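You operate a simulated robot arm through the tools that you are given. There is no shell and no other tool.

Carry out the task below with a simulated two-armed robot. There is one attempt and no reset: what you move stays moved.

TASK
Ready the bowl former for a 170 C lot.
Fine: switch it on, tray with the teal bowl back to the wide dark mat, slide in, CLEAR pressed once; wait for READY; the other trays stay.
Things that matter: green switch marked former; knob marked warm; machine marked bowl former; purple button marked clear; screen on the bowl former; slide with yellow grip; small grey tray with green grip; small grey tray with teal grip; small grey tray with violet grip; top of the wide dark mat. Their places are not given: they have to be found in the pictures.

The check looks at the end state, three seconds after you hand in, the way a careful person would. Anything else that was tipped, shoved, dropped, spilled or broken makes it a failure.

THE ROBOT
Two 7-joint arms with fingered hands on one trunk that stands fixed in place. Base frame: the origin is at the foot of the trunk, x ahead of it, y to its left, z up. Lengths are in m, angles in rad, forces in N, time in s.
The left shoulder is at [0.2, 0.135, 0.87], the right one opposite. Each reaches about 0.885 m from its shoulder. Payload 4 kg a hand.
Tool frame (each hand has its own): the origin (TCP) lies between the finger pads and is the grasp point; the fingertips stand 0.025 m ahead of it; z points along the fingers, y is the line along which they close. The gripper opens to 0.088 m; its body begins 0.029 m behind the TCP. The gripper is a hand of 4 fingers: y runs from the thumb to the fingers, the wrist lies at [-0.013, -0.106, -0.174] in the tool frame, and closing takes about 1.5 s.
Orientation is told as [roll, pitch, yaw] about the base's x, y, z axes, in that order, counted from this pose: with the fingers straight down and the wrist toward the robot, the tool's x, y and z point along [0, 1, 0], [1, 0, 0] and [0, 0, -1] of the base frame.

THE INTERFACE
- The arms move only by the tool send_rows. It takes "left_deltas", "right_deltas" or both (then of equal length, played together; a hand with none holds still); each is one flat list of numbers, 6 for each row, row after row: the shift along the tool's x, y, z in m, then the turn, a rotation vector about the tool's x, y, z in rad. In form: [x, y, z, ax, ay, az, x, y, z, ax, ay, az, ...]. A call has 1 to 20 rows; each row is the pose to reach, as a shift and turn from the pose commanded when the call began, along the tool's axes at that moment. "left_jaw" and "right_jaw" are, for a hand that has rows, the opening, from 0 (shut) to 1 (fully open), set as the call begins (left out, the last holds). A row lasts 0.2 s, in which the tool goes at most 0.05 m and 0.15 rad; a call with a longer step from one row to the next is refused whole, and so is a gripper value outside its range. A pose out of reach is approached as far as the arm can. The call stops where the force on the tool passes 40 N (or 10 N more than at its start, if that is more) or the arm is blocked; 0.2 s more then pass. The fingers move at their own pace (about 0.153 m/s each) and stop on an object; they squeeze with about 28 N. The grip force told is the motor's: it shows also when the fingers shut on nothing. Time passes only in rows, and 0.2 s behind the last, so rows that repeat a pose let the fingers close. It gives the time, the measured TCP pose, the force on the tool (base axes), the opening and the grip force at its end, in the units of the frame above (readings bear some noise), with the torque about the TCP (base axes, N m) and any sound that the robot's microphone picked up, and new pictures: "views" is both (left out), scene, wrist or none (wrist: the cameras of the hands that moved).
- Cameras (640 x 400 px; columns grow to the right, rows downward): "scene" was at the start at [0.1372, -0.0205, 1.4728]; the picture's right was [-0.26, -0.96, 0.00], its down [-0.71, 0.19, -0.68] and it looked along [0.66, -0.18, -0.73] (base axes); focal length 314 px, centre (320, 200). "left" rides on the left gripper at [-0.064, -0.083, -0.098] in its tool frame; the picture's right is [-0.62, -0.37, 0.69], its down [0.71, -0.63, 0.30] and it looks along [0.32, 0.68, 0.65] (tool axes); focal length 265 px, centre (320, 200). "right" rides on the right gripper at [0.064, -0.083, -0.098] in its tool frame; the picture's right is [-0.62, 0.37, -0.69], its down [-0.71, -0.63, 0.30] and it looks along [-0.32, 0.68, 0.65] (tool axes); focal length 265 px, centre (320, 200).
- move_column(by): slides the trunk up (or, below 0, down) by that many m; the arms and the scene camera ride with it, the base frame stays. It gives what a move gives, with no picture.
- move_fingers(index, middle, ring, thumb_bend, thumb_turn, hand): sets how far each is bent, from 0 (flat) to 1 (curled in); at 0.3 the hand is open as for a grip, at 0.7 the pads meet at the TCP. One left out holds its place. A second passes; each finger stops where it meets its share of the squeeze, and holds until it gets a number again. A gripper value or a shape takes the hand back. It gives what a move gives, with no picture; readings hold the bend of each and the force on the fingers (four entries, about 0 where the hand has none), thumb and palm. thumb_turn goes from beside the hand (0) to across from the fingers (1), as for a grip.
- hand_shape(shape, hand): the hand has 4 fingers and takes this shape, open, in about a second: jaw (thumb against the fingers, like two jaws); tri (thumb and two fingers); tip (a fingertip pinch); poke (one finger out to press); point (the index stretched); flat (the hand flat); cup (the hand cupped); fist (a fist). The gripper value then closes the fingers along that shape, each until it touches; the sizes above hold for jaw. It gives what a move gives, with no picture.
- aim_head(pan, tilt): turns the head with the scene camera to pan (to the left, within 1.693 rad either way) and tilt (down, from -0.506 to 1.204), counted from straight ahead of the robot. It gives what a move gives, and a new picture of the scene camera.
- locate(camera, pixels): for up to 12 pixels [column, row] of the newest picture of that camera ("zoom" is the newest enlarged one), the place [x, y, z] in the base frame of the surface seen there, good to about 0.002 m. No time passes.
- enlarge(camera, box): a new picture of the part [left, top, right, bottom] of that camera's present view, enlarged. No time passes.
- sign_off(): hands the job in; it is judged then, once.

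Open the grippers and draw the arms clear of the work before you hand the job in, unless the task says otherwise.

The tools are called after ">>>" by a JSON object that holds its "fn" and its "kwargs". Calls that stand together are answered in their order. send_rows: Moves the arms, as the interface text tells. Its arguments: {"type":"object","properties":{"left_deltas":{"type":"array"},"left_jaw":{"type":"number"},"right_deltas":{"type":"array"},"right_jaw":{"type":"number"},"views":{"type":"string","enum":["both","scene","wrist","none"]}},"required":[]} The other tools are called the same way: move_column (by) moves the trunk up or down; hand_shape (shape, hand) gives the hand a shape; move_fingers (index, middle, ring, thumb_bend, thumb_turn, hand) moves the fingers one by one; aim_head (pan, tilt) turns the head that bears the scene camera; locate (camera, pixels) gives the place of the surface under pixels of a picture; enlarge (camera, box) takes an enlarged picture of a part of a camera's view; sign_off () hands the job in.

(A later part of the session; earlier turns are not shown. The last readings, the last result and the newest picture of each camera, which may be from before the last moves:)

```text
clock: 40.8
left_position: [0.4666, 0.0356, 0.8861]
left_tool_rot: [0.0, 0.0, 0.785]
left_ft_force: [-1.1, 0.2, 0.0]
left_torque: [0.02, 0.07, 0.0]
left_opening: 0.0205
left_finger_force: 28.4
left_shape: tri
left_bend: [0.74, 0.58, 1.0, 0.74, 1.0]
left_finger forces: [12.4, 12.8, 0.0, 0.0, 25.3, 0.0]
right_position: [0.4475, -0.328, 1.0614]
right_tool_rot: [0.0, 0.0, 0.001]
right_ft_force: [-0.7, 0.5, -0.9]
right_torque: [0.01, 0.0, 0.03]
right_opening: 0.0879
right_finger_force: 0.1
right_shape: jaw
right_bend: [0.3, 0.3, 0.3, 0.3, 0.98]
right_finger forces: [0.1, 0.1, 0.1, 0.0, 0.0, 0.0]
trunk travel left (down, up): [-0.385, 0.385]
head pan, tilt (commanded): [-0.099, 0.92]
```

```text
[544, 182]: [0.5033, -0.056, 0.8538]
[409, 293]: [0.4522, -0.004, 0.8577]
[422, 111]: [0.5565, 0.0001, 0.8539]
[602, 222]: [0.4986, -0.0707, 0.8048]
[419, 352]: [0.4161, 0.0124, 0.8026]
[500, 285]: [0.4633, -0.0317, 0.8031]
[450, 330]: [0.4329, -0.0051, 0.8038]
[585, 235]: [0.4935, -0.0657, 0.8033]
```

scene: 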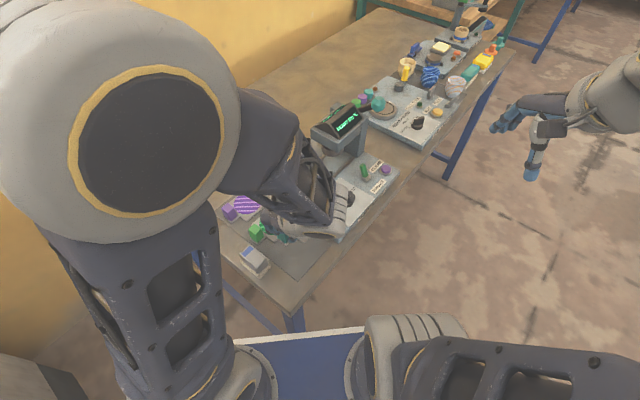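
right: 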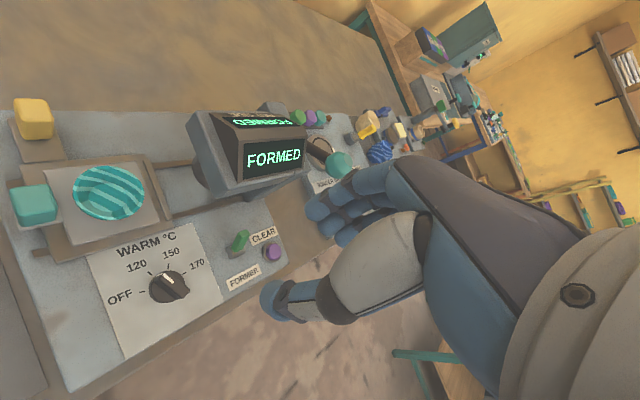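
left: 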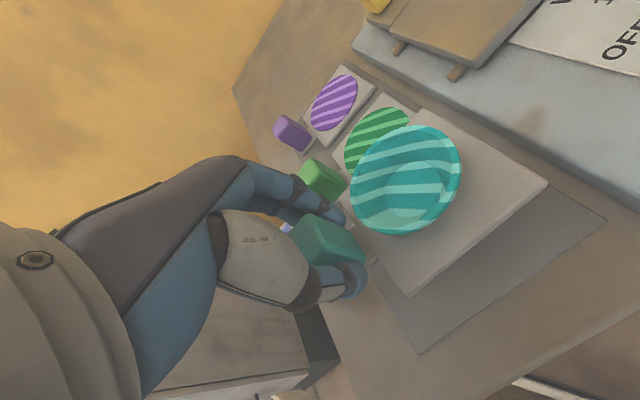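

Over the mat the tray centre is (0.504,-0.002), 14 mm right of the mat's midline like the green tray, and 14 mm in from the front edge: good. I raise the arm 2 cm and lower the trunk 5.6 cm so the arm has free travel left for a gentle set-down.

>>> {"fn": "send_rows", "kwargs": {"left_deltas": [0, 0, -0.006, 0, 0, 0, 0, 0, -0.013, 0, 0, 0, 0, 0, -0.02, 0, 0, 0, 0, 0, -0.02, 0, 0, 0], "views": "none"}}

>>> {"fn": "move_column", "kwargs": {"by": -0.056}}

>>> {"fn": "send_rows", "kwargs": {"left_deltas": [0, 0, 0.001, 0, 0, 0, 0, 0, 0.002, 0, 0, 0], "views": "both"}}

```text
clock: 41.8
left_position: [0.4665, 0.0376, 0.9065]
left_tool_rot: [-0.001, 0.0, 0.786]
left_ft_force: [0.7, 0.6, -1.0]
left_torque: [0.02, 0.02, -0.01]
left_opening: 0.0202
left_finger_force: 28.2
left_shape: tri
left_bend: [0.74, 0.58, 1.0, 0.74, 1.0]
left_finger forces: [12.4, 12.8, 0.0, 0.1, 25.2, 0.0]
right_position: [0.4471, -0.3288, 1.0605]
right_tool_rot: [0.0, 0.001, -0.001]
right_ft_force: [-0.2, 0.1, -0.6]
right_torque: [0.03, 0.0, -0.01]
right_opening: 0.0879
right_finger_force: 0.0
right_shape: jaw
right_bend: [0.3, 0.3, 0.3, 0.3, 0.98]
right_finger forces: [0.0, 0.0, 0.0, 0.0, 0.1, 0.1]
trunk travel left (down, up): [-0.385, 0.385]
head pan, tilt (commanded): [-0.099, 0.92]
```

```text
clock: 42.7
left_position: [0.4666, 0.0376, 0.85]
left_tool_rot: [0.001, 0.001, 0.785]
left_ft_force: [0.1, -0.3, -0.9]
left_torque: [0.03, 0.02, 0.01]
left_opening: 0.0206
left_finger_force: 28.2
left_shape: tri
left_bend: [0.74, 0.58, 1.0, 0.74, 1.0]
left_finger forces: [12.3, 12.8, 0.1, 0.1, 25.2, 0.0]
right_position: [0.4466, -0.3272, 1.0054]
right_tool_rot: [0.0, 0.0, -0.001]
right_ft_force: [0.3, 0.6, -0.3]
right_torque: [0.02, 0.03, 0.04]
right_opening: 0.0879
right_finger_force: 0.1
right_shape: jaw
right_bend: [0.3, 0.3, 0.3, 0.3, 0.98]
right_finger forces: [0.0, 0.1, 0.0, 0.0, 0.0, 0.0]
trunk travel left (down, up): [-0.329, 0.441]
head pan, tilt (commanded): [-0.099, 0.92]
```

```text
clock: 43.3
left_position: [0.4672, 0.0377, 0.848]
left_tool_rot: [-0.001, -0.001, 0.786]
left_ft_force: [-0.6, 0.8, -0.2]
left_torque: [-0.01, 0.02, 0.0]
left_opening: 0.0206
left_finger_force: 28.0
left_shape: tri
left_bend: [0.74, 0.58, 1.0, 0.74, 1.0]
left_finger forces: [12.4, 12.8, 0.0, 0.0, 25.1, 0.1]
right_position: [0.4478, -0.3279, 1.0053]
right_tool_rot: [0.001, 0.001, 0.001]
right_ft_force: [-0.4, -0.4, -0.3]
right_torque: [-0.01, -0.01, -0.01]
right_opening: 0.0879
right_finger_force: 0.1
right_shape: jaw
right_bend: [0.3, 0.3, 0.3, 0.3, 0.98]
right_finger forces: [0.0, 0.0, 0.0, 0.0, 0.0, 0.0]
trunk travel left (down, up): [-0.329, 0.441]
head pan, tilt (commanded): [-0.099, 0.92]
```

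scene: 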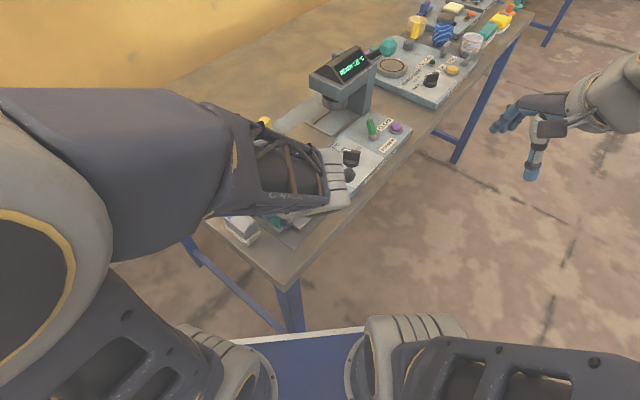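
left: 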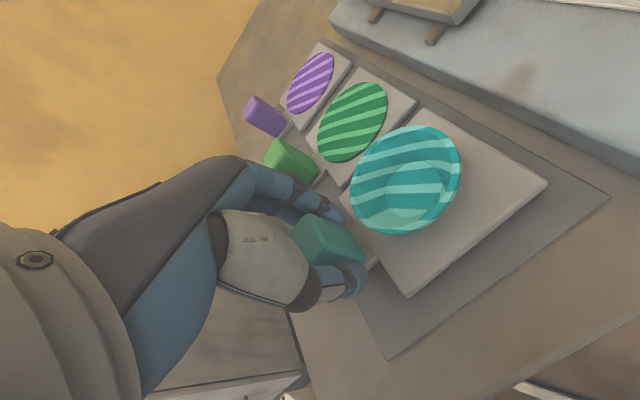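

The tray hovers about 6 mm above the mat, in line with the others. I lower in 1.5 mm steps, watching the force.

>>> {"fn": "send_rows", "kwargs": {"left_deltas": [0, 0, 0.0015, 0, 0, 0, 0, 0, 0.003, 0, 0, 0, 0, 0, 0.0042, 0, 0, 0, 0, 0, 0.0042, 0, 0, 0], "views": "wrist"}}

>>> {"fn": "enlarge", "kwargs": {"camera": "scene", "box": [300, 40, 420, 140]}}

```text
clock: 44.3
left_position: [0.4665, 0.0363, 0.844]
left_tool_rot: [0.0, 0.0, 0.786]
left_ft_force: [0.6, 0.1, -1.2]
left_torque: [-0.01, -0.01, 0.0]
left_opening: 0.0204
left_finger_force: 28.6
left_shape: tri
left_bend: [0.74, 0.58, 1.0, 0.74, 1.0]
left_finger forces: [12.4, 12.8, 0.0, 0.0, 25.2, 0.0]
right_position: [0.4471, -0.328, 1.0045]
right_tool_rot: [0.001, -0.001, -0.001]
right_ft_force: [0.7, 0.4, 0.4]
right_torque: [-0.02, 0.01, 0.03]
right_opening: 0.0878
right_finger_force: 0.1
right_shape: jaw
right_bend: [0.3, 0.3, 0.3, 0.3, 0.98]
right_finger forces: [0.0, 0.0, 0.0, 0.0, 0.0, 0.1]
trunk travel left (down, up): [-0.329, 0.441]
head pan, tilt (commanded): [-0.099, 0.92]
```

left: 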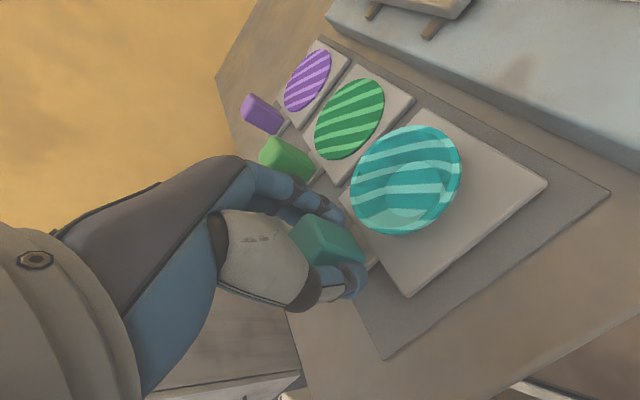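

```text
4.00 times, centred on (360, 90) of scene
```

zoom: 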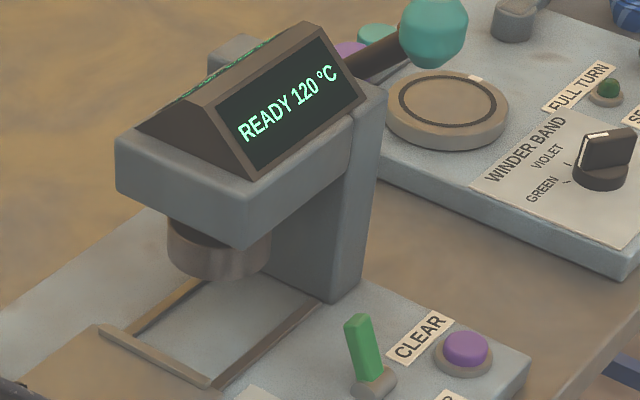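

The screen now says READY 120 °C, so the knob to 170 is still needed. No contact force yet; I lower another few millimetres.

>>> {"fn": "send_rows", "kwargs": {"left_deltas": [0, 0, 0.001, 0, 0, 0, 0, 0, 0.002, 0, 0, 0, 0, 0, 0.002, 0, 0, 0], "views": "wrist"}}

>>> {"fn": "enlarge", "kwargs": {"camera": "left", "box": [320, 80, 640, 380]}}

```text
clock: 45.1
left_position: [0.4661, 0.0365, 0.843]
left_tool_rot: [0.001, -0.001, 0.786]
left_ft_force: [-0.1, 0.6, -0.7]
left_torque: [0.02, 0.0, 0.04]
left_opening: 0.0204
left_finger_force: 27.6
left_shape: tri
left_bend: [0.74, 0.58, 1.0, 0.74, 1.0]
left_finger forces: [12.4, 12.8, 0.1, 0.0, 25.3, 0.1]
right_position: [0.4468, -0.3272, 1.0051]
right_tool_rot: [0.001, 0.0, 0.0]
right_ft_force: [-0.5, -0.2, 0.1]
right_torque: [-0.02, 0.01, 0.01]
right_opening: 0.0878
right_finger_force: 0.1
right_shape: jaw
right_bend: [0.3, 0.3, 0.3, 0.3, 0.98]
right_finger forces: [0.0, 0.0, 0.0, 0.0, 0.1, 0.0]
trunk travel left (down, up): [-0.329, 0.441]
head pan, tilt (commanded): [-0.099, 0.92]
```

left: 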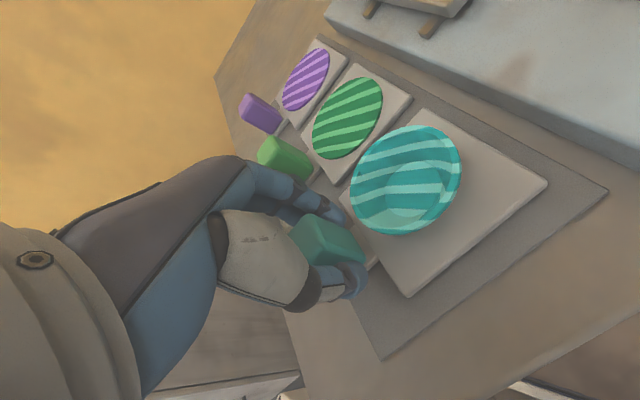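

```text
1.33 times, centred on (480, 230) of left
```

zoom: 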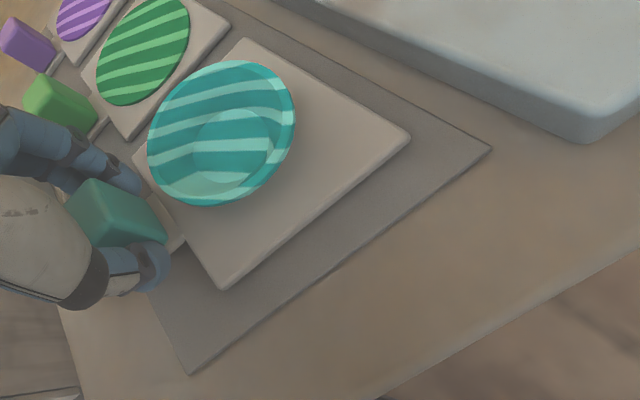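

I check the remaining gap by locating the tray top, the green tray's top and the mat beside it.

>>> {"fn": "locate", "kwargs": {"camera": "left", "pixels": [[535, 184], [480, 230], [412, 288], [420, 120], [400, 105], [345, 170], [560, 200], [440, 300], [440, 113], [500, 245]]}}

```text
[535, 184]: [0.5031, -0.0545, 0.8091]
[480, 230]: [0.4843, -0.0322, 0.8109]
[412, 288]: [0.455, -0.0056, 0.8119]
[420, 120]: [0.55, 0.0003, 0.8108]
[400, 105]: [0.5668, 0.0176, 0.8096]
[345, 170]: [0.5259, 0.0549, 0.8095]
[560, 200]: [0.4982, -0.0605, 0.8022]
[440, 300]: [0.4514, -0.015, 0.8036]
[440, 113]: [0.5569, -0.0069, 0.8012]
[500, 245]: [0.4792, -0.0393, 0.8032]
```

The teal tray's top is about 1 mm higher than the green one's, so I lower 1.5 mm more until it rests.

>>> {"fn": "send_rows", "kwargs": {"left_deltas": [0, 0, 0.001, 0, 0, 0, 0, 0, 0.0016, 0, 0, 0, 0, 0, 0.0016, 0, 0, 0], "views": "none"}}

```text
clock: 45.9
left_position: [0.4669, 0.0362, 0.841]
left_tool_rot: [-0.001, 0.002, 0.786]
left_ft_force: [-0.2, 0.1, -0.5]
left_torque: [0.01, 0.02, 0.0]
left_opening: 0.0206
left_finger_force: 27.9
left_shape: tri
left_bend: [0.74, 0.58, 1.0, 0.74, 1.0]
left_finger forces: [12.4, 12.8, 0.0, 0.0, 25.2, 0.1]
right_position: [0.4474, -0.3276, 1.0049]
right_tool_rot: [0.0, -0.001, 0.001]
right_ft_force: [-0.5, 0.8, 0.2]
right_torque: [-0.01, 0.0, -0.02]
right_opening: 0.0882
right_finger_force: 0.1
right_shape: jaw
right_bend: [0.3, 0.3, 0.3, 0.3, 0.98]
right_finger forces: [0.0, 0.1, 0.0, 0.1, 0.0, 0.0]
trunk travel left (down, up): [-0.329, 0.441]
head pan, tilt (commanded): [-0.099, 0.92]
```

Still no clear contact force; one more millimetre.

>>> {"fn": "send_rows", "kwargs": {"left_deltas": [0, 0, 0.0005, 0, 0, 0, 0, 0, 0.001, 0, 0, 0, 0, 0, 0.001, 0, 0, 0], "views": "wrist"}}

>>> {"fn": "locate", "kwargs": {"camera": "left", "pixels": [[535, 184], [480, 230], [412, 288], [420, 120], [400, 105], [345, 170], [560, 200], [440, 300], [440, 113], [500, 245]]}}

```text
clock: 46.7
left_position: [0.4655, 0.0372, 0.8403]
left_tool_rot: [0.0, 0.002, 0.786]
left_ft_force: [0.2, -0.4, -0.6]
left_torque: [0.02, 0.02, 0.02]
left_opening: 0.0205
left_finger_force: 28.0
left_shape: tri
left_bend: [0.74, 0.58, 1.0, 0.74, 1.0]
left_finger forces: [12.6, 12.7, 0.0, 0.0, 25.2, 0.0]
right_position: [0.4468, -0.3278, 1.0051]
right_tool_rot: [0.0, -0.002, 0.001]
right_ft_force: [-0.3, 0.2, 0.1]
right_torque: [-0.02, -0.01, 0.01]
right_opening: 0.0879
right_finger_force: 0.1
right_shape: jaw
right_bend: [0.3, 0.3, 0.3, 0.3, 0.98]
right_finger forces: [0.1, 0.0, 0.0, 0.0, 0.0, 0.0]
trunk travel left (down, up): [-0.329, 0.441]
head pan, tilt (commanded): [-0.099, 0.92]
```

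left: 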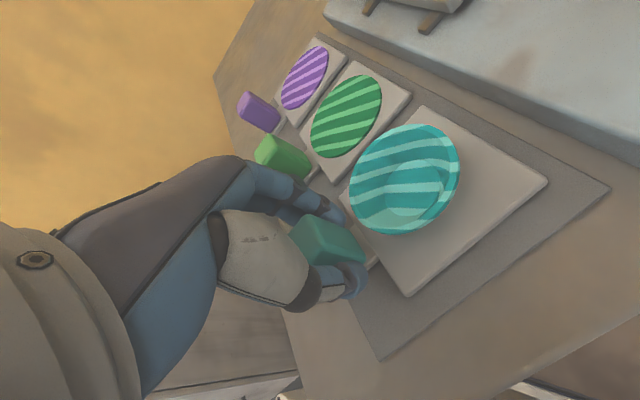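

```text
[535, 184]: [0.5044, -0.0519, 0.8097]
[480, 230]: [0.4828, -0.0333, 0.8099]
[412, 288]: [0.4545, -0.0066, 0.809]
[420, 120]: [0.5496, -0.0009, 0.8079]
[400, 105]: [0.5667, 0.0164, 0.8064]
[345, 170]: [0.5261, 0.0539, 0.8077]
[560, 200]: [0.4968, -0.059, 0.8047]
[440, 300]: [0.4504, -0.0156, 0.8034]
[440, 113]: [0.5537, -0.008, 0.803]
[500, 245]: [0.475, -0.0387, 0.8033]
```

The tray shifted a pixel or two in the hand's view, so it is resting on the mat. I open the left hand to half, letting go.

>>> {"fn": "send_rows", "kwargs": {"left_deltas": [0, 0, 0, 0, 0, 0, 0, 0, 0, 0, 0, 0, 0, 0, 0, 0, 0, 0, 0, 0, 0, 0, 0, 0], "left_jaw": 0.6, "views": "wrist"}}

```text
clock: 47.7
left_position: [0.4665, 0.037, 0.8395]
left_tool_rot: [0.0, -0.001, 0.786]
left_ft_force: [-0.2, 0.0, 0.7]
left_torque: [0.03, 0.0, 0.0]
left_opening: 0.0524
left_finger_force: 0.1
left_shape: tri
left_bend: [0.74, 0.41, 0.99, 0.65, 1.0]
left_finger forces: [0.0, 0.0, 0.0, 0.0, 0.1, 0.0]
right_position: [0.4488, -0.3286, 1.0061]
right_tool_rot: [0.0, 0.001, 0.0]
right_ft_force: [-1.0, -0.4, 0.2]
right_torque: [0.0, -0.02, -0.02]
right_opening: 0.088
right_finger_force: 0.0
right_shape: jaw
right_bend: [0.3, 0.3, 0.3, 0.3, 0.98]
right_finger forces: [0.0, 0.0, 0.0, 0.0, 0.0, 0.1]
trunk travel left (down, up): [-0.329, 0.441]
head pan, tilt (commanded): [-0.099, 0.92]
```

left: 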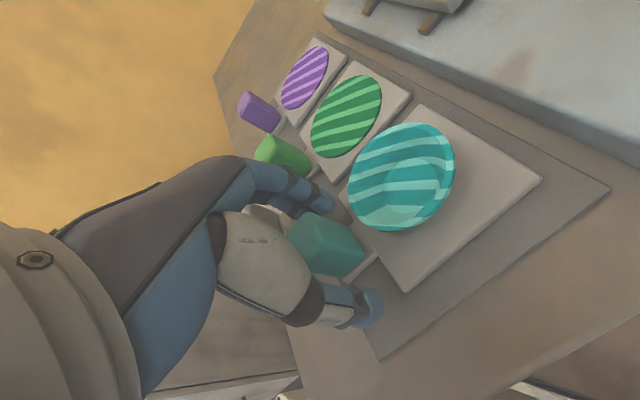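

Released; the tray rests on the mat. I lift the hand straight up by 12 cm.

>>> {"fn": "send_rows", "kwargs": {"left_deltas": [0, 0, -0.01, 0, 0, 0, 0, 0, -0.025, 0, 0, 0, 0, 0, -0.045, 0, 0, 0, 0, 0, -0.07, 0, 0, 0, 0, 0, -0.1, 0, 0, 0, 0, 0, -0.13, 0, 0, 0, 0, 0, -0.13, 0, 0, 0], "views": "both"}}

>>> {"fn": "enlarge", "kwargs": {"camera": "left", "box": [320, 60, 640, 380]}}

```text
clock: 49.3
left_position: [0.4669, 0.0352, 0.9704]
left_tool_rot: [-0.001, 0.001, 0.786]
left_ft_force: [-0.7, -0.2, 0.1]
left_torque: [0.02, 0.0, 0.01]
left_opening: 0.0525
left_finger_force: 0.1
left_shape: tri
left_bend: [0.74, 0.41, 0.99, 0.65, 1.0]
left_finger forces: [0.0, 0.0, 0.1, 0.0, 0.0, 0.0]
right_position: [0.4469, -0.3285, 1.0051]
right_tool_rot: [0.0, 0.001, -0.002]
right_ft_force: [0.5, 0.4, 0.2]
right_torque: [0.02, 0.01, -0.02]
right_opening: 0.0881
right_finger_force: 0.0
right_shape: jaw
right_bend: [0.3, 0.3, 0.3, 0.3, 0.98]
right_finger forces: [0.0, 0.1, 0.0, 0.1, 0.0, 0.0]
trunk travel left (down, up): [-0.329, 0.441]
head pan, tilt (commanded): [-0.099, 0.92]
```

scene: 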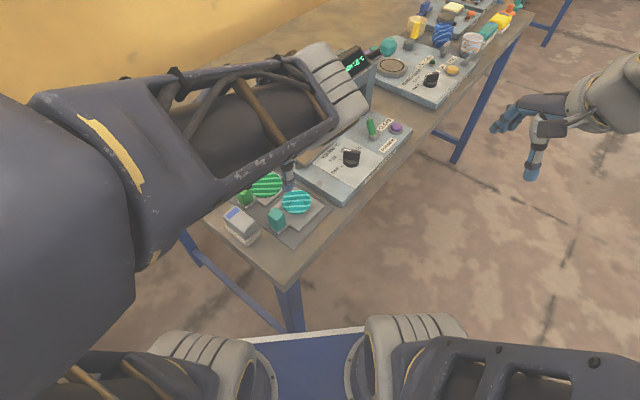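
left: 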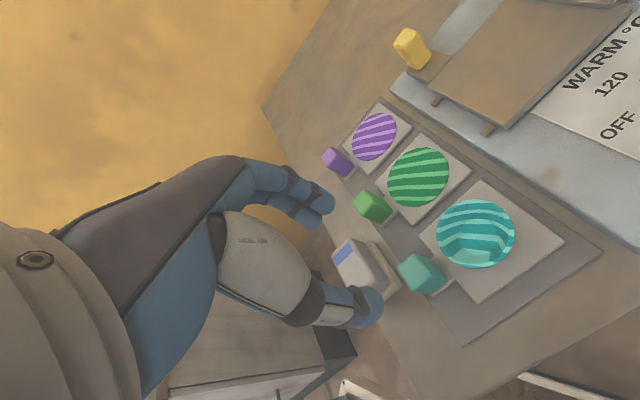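

```text
1.25 times, centred on (480, 220) of left
```

zoom: 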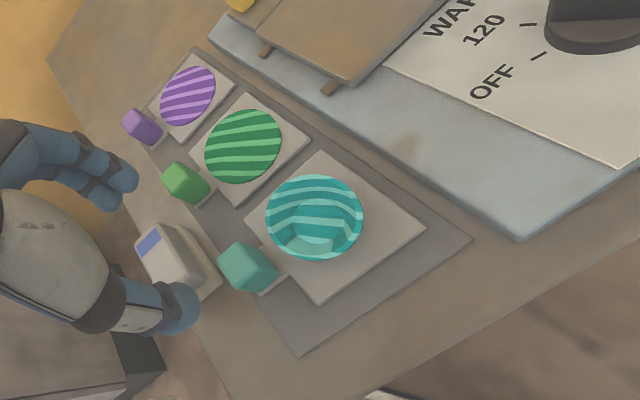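

The teal tray sits on the mat with its bowl centred. I raise the trunk back by 0.146 m and then look over everything.

>>> {"fn": "move_column", "kwargs": {"by": 0.146}}

>>> {"fn": "send_rows", "kwargs": {"left_deltas": [0.02, 0.0, 0, 0, 0, 0.14, 0.03, 0.0, 0, 0, 0, 0.28, 0.04, 0.0, 0, 0, 0, 0.42, 0.05, 0.0, 0, 0, 0, 0.56, 0.06, 0.0, 0, 0, 0, 0.7, 0.07, 0.0, 0, 0, 0, 0.785, 0.07, 0.0, 0, 0, 0, 0.785], "left_jaw": 1.0, "views": "scene"}}

>>> {"fn": "enlarge", "kwargs": {"camera": "scene", "box": [200, 150, 340, 290]}}

```text
clock: 51.0
left_position: [0.4667, 0.0355, 1.1147]
left_tool_rot: [-0.001, 0.0, 0.786]
left_ft_force: [-0.3, -0.4, -0.1]
left_torque: [0.02, 0.03, -0.05]
left_opening: 0.0522
left_finger_force: 0.0
left_shape: tri
left_bend: [0.74, 0.41, 0.99, 0.65, 1.0]
left_finger forces: [0.0, 0.0, 0.0, 0.1, 0.0, 0.0]
right_position: [0.4486, -0.3268, 1.1516]
right_tool_rot: [0.0, 0.0, 0.001]
right_ft_force: [0.1, 0.1, -0.1]
right_torque: [0.01, -0.02, -0.04]
right_opening: 0.0879
right_finger_force: 0.0
right_shape: jaw
right_bend: [0.3, 0.3, 0.3, 0.3, 0.98]
right_finger forces: [0.1, 0.0, 0.0, 0.1, 0.0, 0.0]
trunk travel left (down, up): [-0.475, 0.295]
head pan, tilt (commanded): [-0.099, 0.92]
```

```text
clock: 52.6
left_position: [0.4181, 0.0864, 1.1134]
left_tool_rot: [0.0, 0.001, -0.001]
left_ft_force: [-0.2, 0.3, 0.3]
left_torque: [0.01, 0.03, 0.02]
left_opening: 0.0877
left_finger_force: 0.1
left_shape: tri
left_bend: [0.3, 0.3, 0.99, 0.3, 0.98]
left_finger forces: [0.0, 0.0, 0.1, 0.0, 0.0, 0.1]
right_position: [0.4466, -0.3281, 1.1509]
right_tool_rot: [0.0, 0.001, -0.001]
right_ft_force: [-0.4, -0.1, 0.5]
right_torque: [0.03, -0.02, 0.04]
right_opening: 0.0881
right_finger_force: 0.0
right_shape: jaw
right_bend: [0.3, 0.3, 0.3, 0.3, 0.98]
right_finger forces: [0.0, 0.1, 0.1, 0.0, 0.0, 0.1]
trunk travel left (down, up): [-0.475, 0.295]
head pan, tilt (commanded): [-0.099, 0.92]
```

scene: 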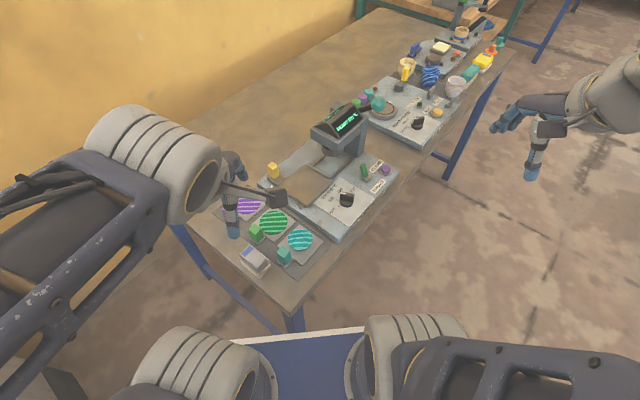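

```text
2.86 times, centred on (270, 220) of scene
```

zoom: 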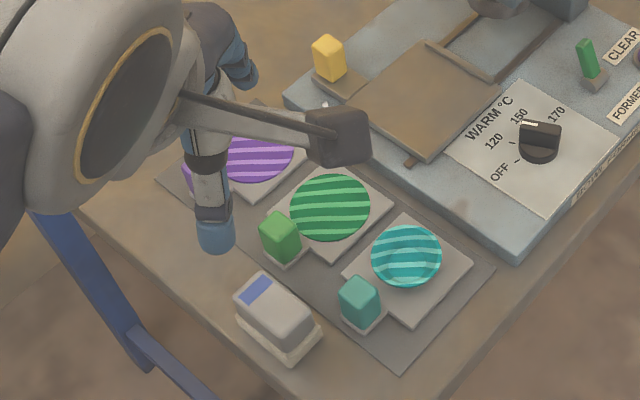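

The teal tray is wholly on the mat and the others are untouched. Next the slide: I close the left hand and bring it high behind the yellow grip (its left side), yaw -0.785 so that tool y points along the slide's travel.

>>> {"fn": "send_rows", "kwargs": {"left_deltas": [0, 0.04, 0.0, 0, 0, 0.12, 0, 0.08, 0.0, 0, 0, 0.24, 0, 0.12, 0.01, 0, 0, 0.36, 0, 0.16, 0.03, 0, 0, 0.48, 0, 0.2, 0.06, 0, 0, 0.6, 0, 0.235, 0.09, 0, 0, 0.72, 0, 0.255, 0.113, 0, 0, 0.785, 0, 0.255, 0.113, 0, 0, 0.785], "left_jaw": 0.0, "views": "both"}}

>>> {"fn": "enlarge", "kwargs": {"camera": "left", "box": [260, 120, 560, 380]}}

>>> {"fn": "enlarge", "kwargs": {"camera": "scene", "box": [220, 100, 380, 220]}}

```text
clock: 54.5
left_position: [0.6733, 0.0858, 1.0015]
left_tool_rot: [0.0, -0.001, -0.787]
left_ft_force: [-0.1, -0.6, -0.3]
left_torque: [0.01, 0.02, 0.02]
left_opening: 0.0
left_finger_force: 28.1
left_shape: tri
left_bend: [0.7, 0.7, 1.0, 0.35, 1.0]
left_finger forces: [0.1, 0.0, 0.0, 0.0, 0.0, 0.0]
right_position: [0.4463, -0.3283, 1.1511]
right_tool_rot: [-0.001, 0.0, -0.001]
right_ft_force: [-0.7, 0.7, 0.4]
right_torque: [-0.03, 0.01, -0.01]
right_opening: 0.0878
right_finger_force: 0.1
right_shape: jaw
right_bend: [0.3, 0.3, 0.3, 0.3, 0.98]
right_finger forces: [0.1, 0.0, 0.0, 0.1, 0.0, 0.1]
trunk travel left (down, up): [-0.475, 0.295]
head pan, tilt (commanded): [-0.099, 0.92]
```

scene: 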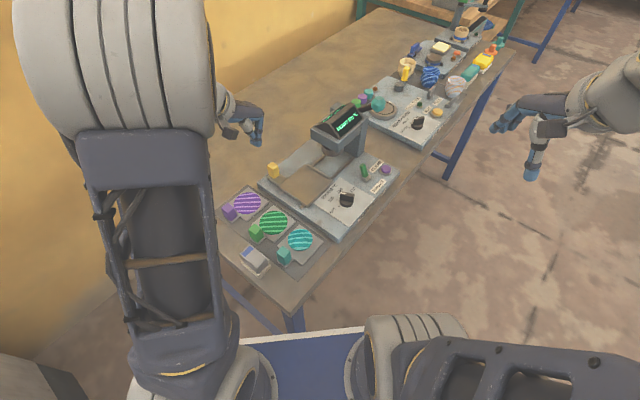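
left: 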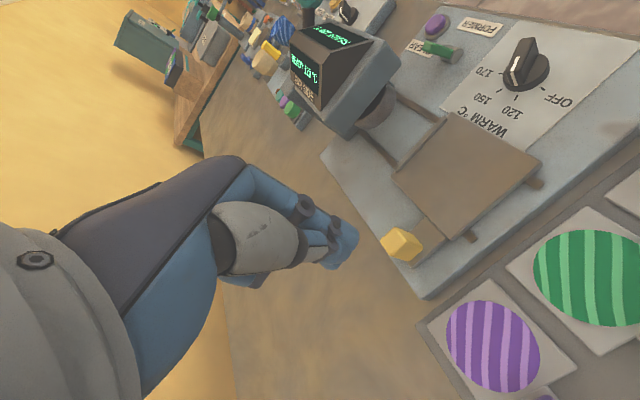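

```text
1.54 times, centred on (410, 250) of left
```

zoom: 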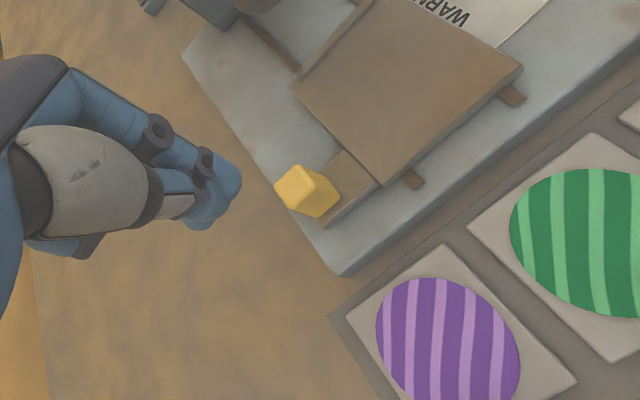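

```text
3.33 times, centred on (300, 160) of scene
```

zoom: 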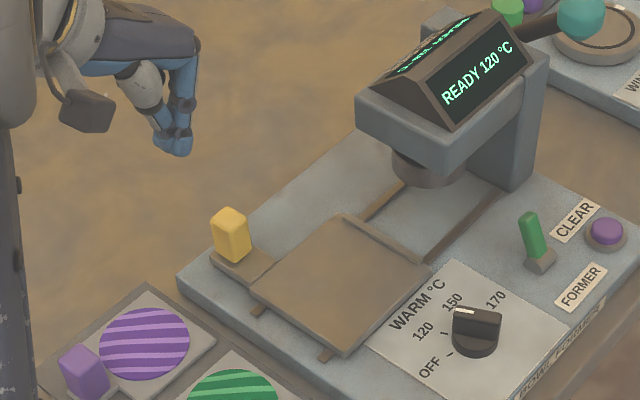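

The screen still reads READY 120 °C. I re-measure the yellow block from this wrist view before descending.

>>> {"fn": "locate", "kwargs": {"camera": "left", "pixels": [[382, 242], [395, 229], [409, 235], [398, 250], [396, 240], [421, 248], [412, 262], [447, 235], [418, 292]]}}

```text
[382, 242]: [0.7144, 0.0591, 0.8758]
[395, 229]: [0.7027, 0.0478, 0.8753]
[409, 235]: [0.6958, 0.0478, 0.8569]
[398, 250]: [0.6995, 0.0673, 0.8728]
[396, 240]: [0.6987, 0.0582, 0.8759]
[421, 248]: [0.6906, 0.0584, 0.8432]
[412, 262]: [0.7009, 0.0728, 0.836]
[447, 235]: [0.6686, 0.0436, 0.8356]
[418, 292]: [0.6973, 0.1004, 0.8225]
```

The block centre is (0.7015,0.058), directly ahead of the hand along the travel. I descend 13 cm to grip height (fingertips about 0.848).

>>> {"fn": "send_rows", "kwargs": {"left_deltas": [0, 0, 0.04, 0, 0, 0, 0, 0, 0.08, 0, 0, 0, 0, 0, 0.11, 0, 0, 0, 0, 0, 0.13, 0, 0, 0, 0, 0, 0.13, 0, 0, 0], "views": "both"}}

>>> {"fn": "enlarge", "kwargs": {"camera": "scene", "box": [220, 120, 348, 210]}}

```text
clock: 55.6
left_position: [0.6708, 0.0855, 0.8719]
left_tool_rot: [0.0, 0.0, -0.786]
left_ft_force: [-0.2, 0.1, 0.0]
left_torque: [-0.03, 0.01, 0.0]
left_opening: 0.0
left_finger_force: 28.1
left_shape: tri
left_bend: [0.7, 0.7, 1.0, 0.35, 1.0]
left_finger forces: [0.0, 0.0, 0.0, 0.0, 0.0, 0.1]
right_position: [0.447, -0.3278, 1.1512]
right_tool_rot: [0.002, 0.0, 0.0]
right_ft_force: [-0.6, 1.0, 0.0]
right_torque: [0.02, 0.0, -0.02]
right_opening: 0.0881
right_finger_force: 0.0
right_shape: jaw
right_bend: [0.3, 0.3, 0.3, 0.3, 0.98]
right_finger forces: [0.0, 0.0, 0.0, 0.0, 0.0, 0.0]
trunk travel left (down, up): [-0.475, 0.295]
head pan, tilt (commanded): [-0.099, 0.92]
```

scene: 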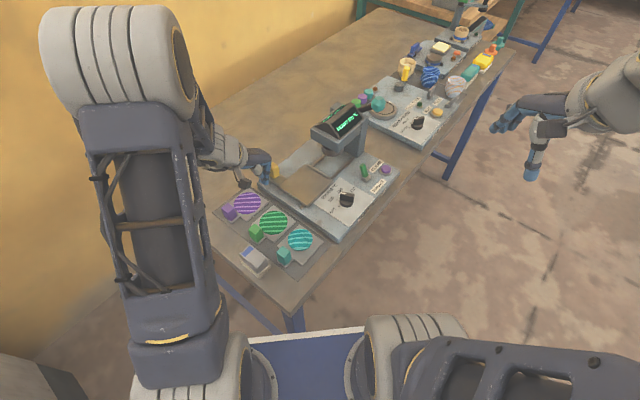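
left: 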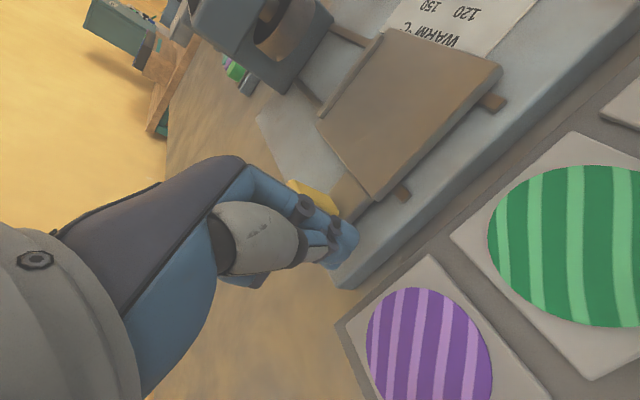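

```text
4.44 times, centred on (284, 165) of scene
```

zoom: 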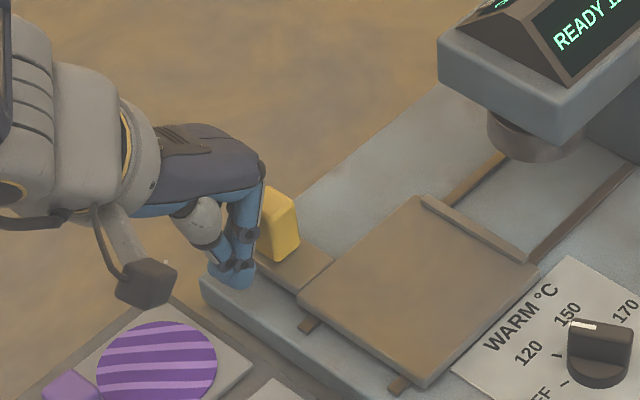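

The fingertips are just behind the yellow block. I push along tool +y slowly, first 5 cm.

>>> {"fn": "send_rows", "kwargs": {"left_deltas": [0, 0.008, 0, 0, 0, 0, 0, 0.014, 0, 0, 0, 0, 0, 0.02, 0, 0, 0, 0, 0, 0.026, 0, 0, 0, 0, 0, 0.032, 0, 0, 0, 0, 0, 0.038, 0, 0, 0, 0, 0, 0.044, 0, 0, 0, 0, 0, 0.05, 0, 0, 0, 0, 0, 0.05, 0, 0, 0, 0], "views": "both"}}

>>> {"fn": "enlarge", "kwargs": {"camera": "scene", "box": [220, 120, 348, 210]}}

```text
clock: 57.6
left_position: [0.7063, 0.0493, 0.8737]
left_tool_rot: [-0.001, 0.002, -0.784]
left_ft_force: [-0.7, 0.2, 0.7]
left_torque: [-0.07, -0.05, 0.01]
left_opening: 0.0
left_finger_force: 28.2
left_shape: tri
left_bend: [0.7, 0.7, 1.0, 0.35, 1.0]
left_finger forces: [0.1, 0.8, 0.1, 0.0, 0.0, 0.2]
right_position: [0.4464, -0.3291, 1.1504]
right_tool_rot: [0.001, 0.001, 0.0]
right_ft_force: [0.6, 0.3, 0.5]
right_torque: [0.0, -0.04, 0.02]
right_opening: 0.0879
right_finger_force: 0.0
right_shape: jaw
right_bend: [0.3, 0.3, 0.3, 0.3, 0.98]
right_finger forces: [0.0, 0.0, 0.1, 0.0, 0.1, 0.0]
trunk travel left (down, up): [-0.475, 0.295]
head pan, tilt (commanded): [-0.099, 0.92]
```

scene: 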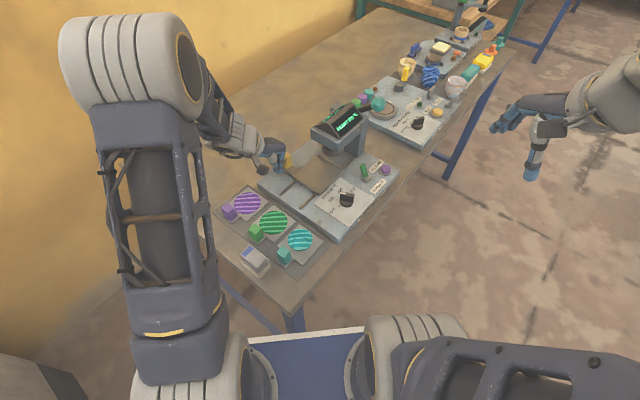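
left: 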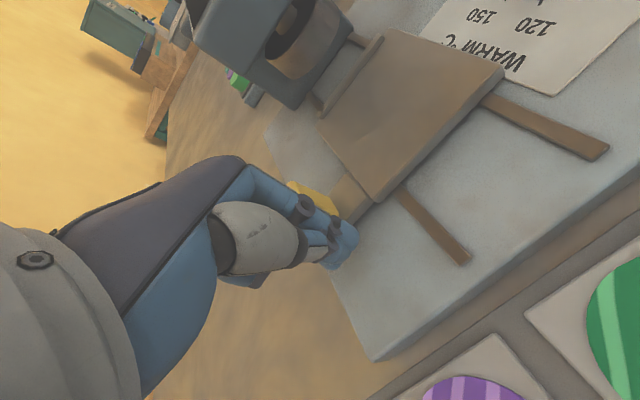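

```text
4.44 times, centred on (284, 165) of scene
```

zoom: 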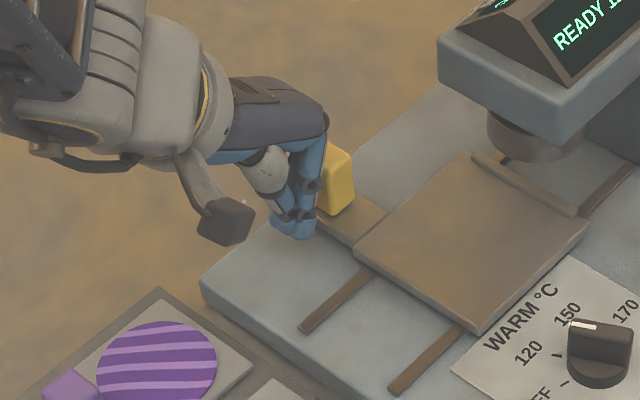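

The slide moves freely with almost no force. I push another 3 cm and check the clearance to the press head.

>>> {"fn": "send_rows", "kwargs": {"left_deltas": [0, 0.006, 0, 0, 0, 0, 0, 0.012, 0, 0, 0, 0, 0, 0.018, 0, 0, 0, 0, 0, 0.024, 0, 0, 0, 0, 0, 0.03, 0, 0, 0, 0, 0, 0.03, 0, 0, 0, 0], "views": "both"}}

>>> {"fn": "enlarge", "kwargs": {"camera": "scene", "box": [250, 110, 378, 200]}}

```text
clock: 59.0
left_position: [0.7286, 0.0295, 0.8703]
left_tool_rot: [0.002, 0.0, -0.784]
left_ft_force: [-0.6, 0.1, 1.0]
left_torque: [-0.02, -0.04, 0.02]
left_opening: 0.0
left_finger_force: 27.8
left_shape: tri
left_bend: [0.7, 0.7, 1.0, 0.35, 1.0]
left_finger forces: [0.0, 1.2, 0.1, 0.0, 0.0, 0.0]
right_position: [0.4478, -0.33, 1.1502]
right_tool_rot: [0.0, -0.001, 0.0]
right_ft_force: [-0.3, -0.7, 0.9]
right_torque: [-0.03, -0.01, -0.02]
right_opening: 0.0878
right_finger_force: 0.0
right_shape: jaw
right_bend: [0.3, 0.3, 0.3, 0.3, 0.98]
right_finger forces: [0.0, 0.1, 0.0, 0.1, 0.0, 0.0]
trunk travel left (down, up): [-0.475, 0.295]
head pan, tilt (commanded): [-0.099, 0.92]
```

scene: 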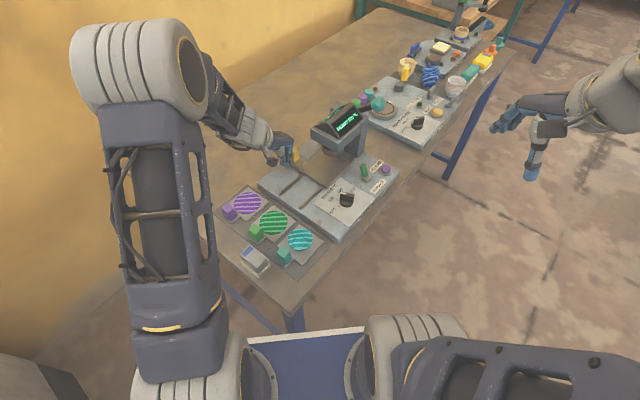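
left: 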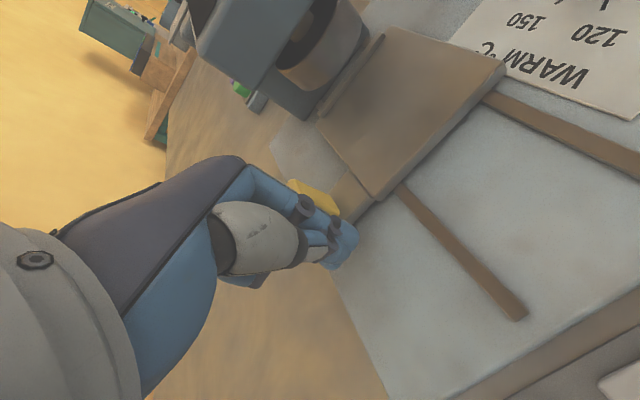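

```text
4.44 times, centred on (314, 155) of scene
```

zoom: 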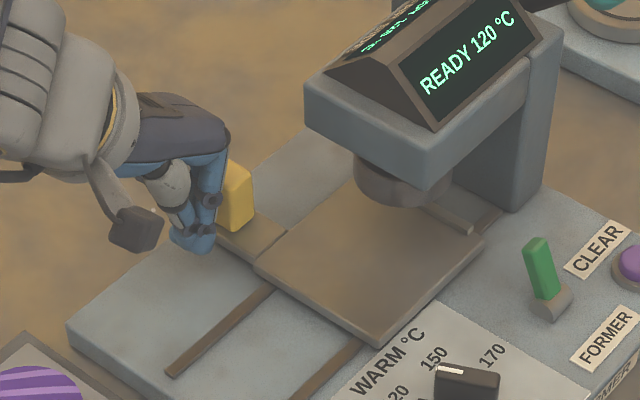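

The carriage is going under the head with the hand still clear of it. I push another 2.5 cm in small steps.

>>> {"fn": "send_rows", "kwargs": {"left_deltas": [0, 0.005, 0, 0, 0, 0, 0, 0.01, 0, 0, 0, 0, 0, 0.015, 0, 0, 0, 0, 0, 0.02, 0, 0, 0, 0, 0, 0.025, 0, 0, 0, 0, 0, 0.025, 0, 0, 0, 0], "views": "both"}}

>>> {"fn": "enlarge", "kwargs": {"camera": "scene", "box": [260, 100, 388, 190]}}

```text
clock: 60.5
left_position: [0.746, 0.0117, 0.871]
left_tool_rot: [0.0, -0.001, -0.786]
left_ft_force: [-0.2, -0.5, 0.2]
left_torque: [0.02, 0.01, 0.02]
left_opening: 0.0
left_finger_force: 28.1
left_shape: tri
left_bend: [0.7, 0.7, 1.0, 0.35, 1.0]
left_finger forces: [0.1, 0.0, 0.1, 0.0, 0.0, 0.1]
right_position: [0.4458, -0.3273, 1.1514]
right_tool_rot: [0.0, -0.001, -0.001]
right_ft_force: [-0.6, 0.5, 0.5]
right_torque: [0.01, -0.01, 0.02]
right_opening: 0.0879
right_finger_force: 0.1
right_shape: jaw
right_bend: [0.3, 0.3, 0.3, 0.3, 0.98]
right_finger forces: [0.1, 0.0, 0.0, 0.0, 0.1, 0.0]
trunk travel left (down, up): [-0.475, 0.295]
head pan, tilt (commanded): [-0.099, 0.92]
```

scene: 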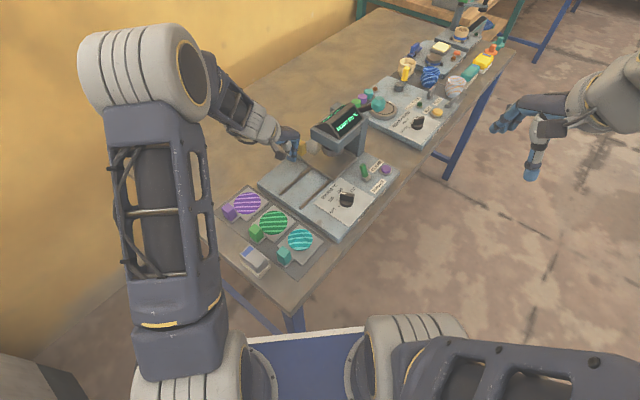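
left: 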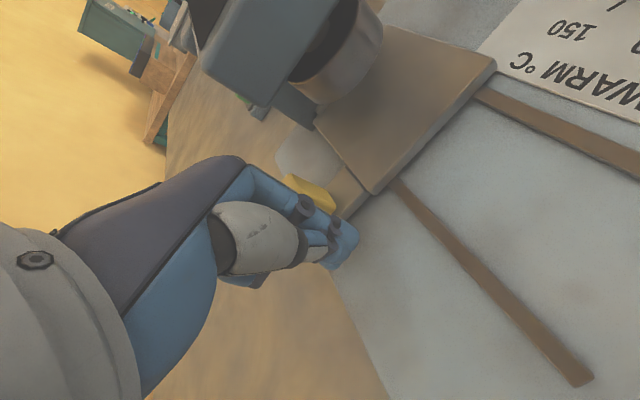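

```text
4.44 times, centred on (324, 145) of scene
```

zoom: 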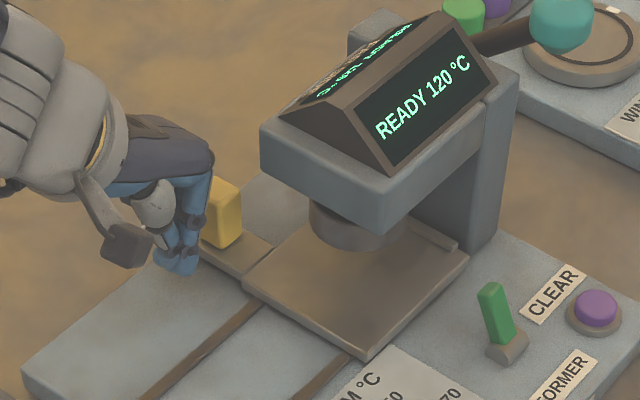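

The yellow grip has moved slightly ahead of the fingers, maybe onto a stop. I locate it and the carriage to measure the travel.

>>> {"fn": "locate", "kwargs": {"camera": "zoom", "pixels": [[226, 190], [238, 192], [225, 182], [365, 355], [455, 245], [465, 262], [460, 240], [350, 240], [455, 225], [480, 235]]}}

>>> {"fn": "locate", "kwargs": {"camera": "left", "pixels": [[310, 185], [290, 178], [372, 190], [490, 65], [330, 95], [340, 50], [360, 200]]}}

```text
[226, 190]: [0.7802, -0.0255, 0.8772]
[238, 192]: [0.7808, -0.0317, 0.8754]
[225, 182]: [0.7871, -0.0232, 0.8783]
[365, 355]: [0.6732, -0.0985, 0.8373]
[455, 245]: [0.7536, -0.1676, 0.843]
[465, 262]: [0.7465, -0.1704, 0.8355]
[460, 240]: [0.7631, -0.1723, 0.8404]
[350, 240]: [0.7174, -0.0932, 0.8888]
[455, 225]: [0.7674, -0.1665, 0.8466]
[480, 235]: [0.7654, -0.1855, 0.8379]
```

```text
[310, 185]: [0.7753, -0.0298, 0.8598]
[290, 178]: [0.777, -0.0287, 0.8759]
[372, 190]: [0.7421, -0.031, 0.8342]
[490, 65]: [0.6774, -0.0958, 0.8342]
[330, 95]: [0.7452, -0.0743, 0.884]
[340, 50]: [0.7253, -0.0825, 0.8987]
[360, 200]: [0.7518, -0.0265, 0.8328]
```

The slide travelled about 0.113 m and snapped 2 cm ahead of the fingers, so it seems to have run onto its seat. I nudge forward gently, up to 2.4 cm, to feel whether it is at its stop.

>>> {"fn": "send_rows", "kwargs": {"left_deltas": [0, 0.004, 0, 0, 0, 0, 0, 0.008, 0, 0, 0, 0, 0, 0.012, 0, 0, 0, 0, 0, 0.016, 0, 0, 0, 0, 0, 0.019, 0, 0, 0, 0, 0, 0.021, 0, 0, 0, 0, 0, 0.023, 0, 0, 0, 0], "views": "both"}}

>>> {"fn": "enlarge", "kwargs": {"camera": "scene", "box": [260, 100, 388, 190]}}

```text
clock: 61.6
left_position: [0.7554, 0.0035, 0.8713]
left_tool_rot: [0.0, 0.004, -0.786]
left_ft_force: [-24.5, 13.1, 18.3]
left_torque: [-0.26, -0.49, -0.01]
left_opening: 0.0
left_finger_force: 28.0
left_shape: tri
left_bend: [0.7, 0.7, 1.0, 0.33, 1.0]
left_finger forces: [0.1, 33.2, 0.0, 0.0, 0.1, 0.1]
right_position: [0.4471, -0.3271, 1.1524]
right_tool_rot: [0.0, -0.003, -0.001]
right_ft_force: [0.8, 0.2, 1.5]
right_torque: [-0.01, 0.02, -0.03]
right_opening: 0.088
right_finger_force: 0.1
right_shape: jaw
right_bend: [0.3, 0.3, 0.3, 0.3, 0.98]
right_finger forces: [0.0, 0.0, 0.0, 0.1, 0.2, 0.1]
trunk travel left (down, up): [-0.475, 0.295]
head pan, tilt (commanded): [-0.099, 0.92]
stopped in row 5 (left hand): the force on the tool passed its limit at 42 N (the readings are from after the stop); the commanded pose is now the measured one
```

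scene: 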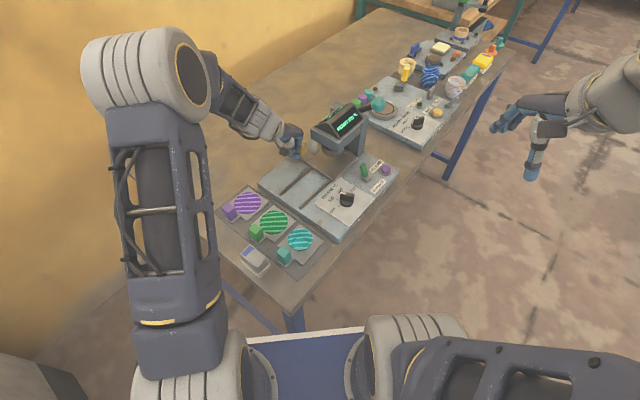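
left: 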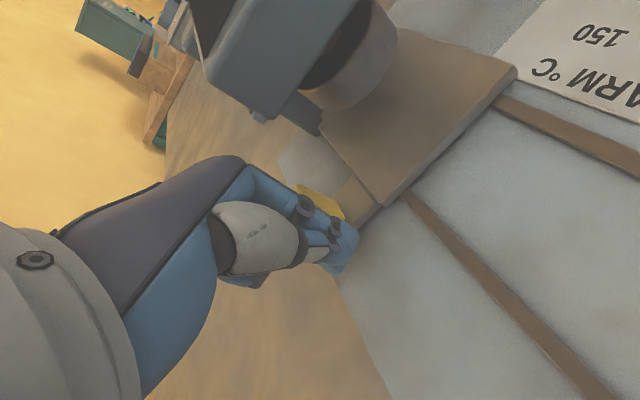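

```text
4.44 times, centred on (324, 145) of scene
```

zoom: 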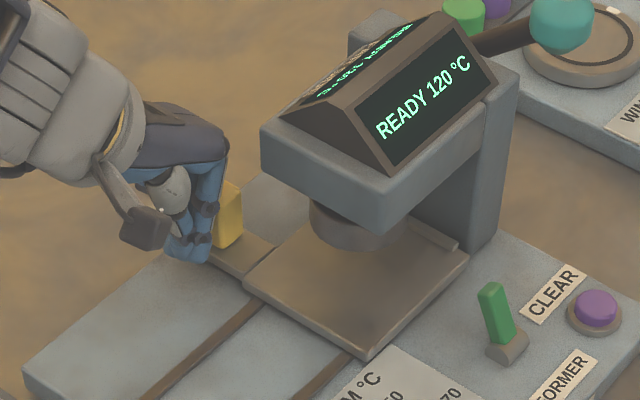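

The carriage did not move further: it is at its stop. I back off 3 cm along -y and then lift the left hand clear.

>>> {"fn": "send_rows", "kwargs": {"left_deltas": [0, -0.01, 0, 0, 0, 0, 0, -0.022, 0, 0, 0, 0, 0, -0.035, 0, 0, 0, 0, 0, -0.045, -0.03, 0, 0, 0, 0, -0.05, -0.07, 0, 0, 0, 0, -0.05, -0.11, 0, 0, 0, 0, -0.05, -0.15, 0, 0, 0, 0, -0.05, -0.17, 0, 0, 0, 0, -0.05, -0.17, 0, 0, 0], "left_jaw": 0.0, "views": "both"}}

>>> {"fn": "enlarge", "kwargs": {"camera": "scene", "box": [260, 110, 420, 220]}}

```text
clock: 63.6
left_position: [0.7195, 0.0363, 1.0401]
left_tool_rot: [0.0, 0.004, -0.783]
left_ft_force: [0.2, 0.5, -0.6]
left_torque: [0.01, 0.01, -0.02]
left_opening: 0.0
left_finger_force: 27.3
left_shape: tri
left_bend: [0.7, 0.7, 1.0, 0.35, 1.0]
left_finger forces: [0.0, 0.1, 0.0, 0.0, 0.0, 0.0]
right_position: [0.4479, -0.3277, 1.1507]
right_tool_rot: [0.0, 0.0, 0.001]
right_ft_force: [-0.2, -0.4, 0.5]
right_torque: [-0.02, 0.0, -0.01]
right_opening: 0.0881
right_finger_force: 0.0
right_shape: jaw
right_bend: [0.3, 0.3, 0.3, 0.3, 0.98]
right_finger forces: [0.1, 0.0, 0.1, 0.0, 0.0, 0.1]
trunk travel left (down, up): [-0.475, 0.295]
head pan, tilt (commanded): [-0.099, 0.92]
```

scene: 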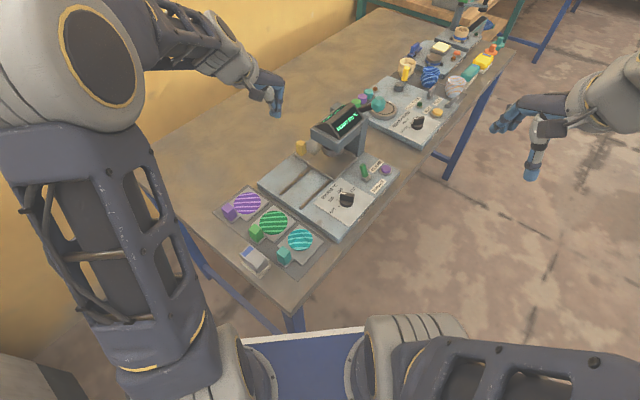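
left: 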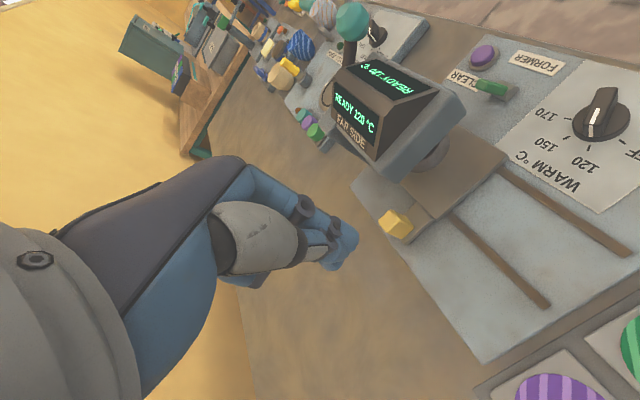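

```text
3.64 times, centred on (340, 165) of scene
```

zoom: 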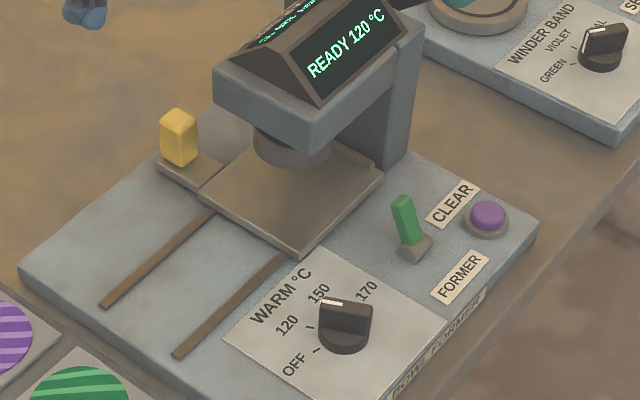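

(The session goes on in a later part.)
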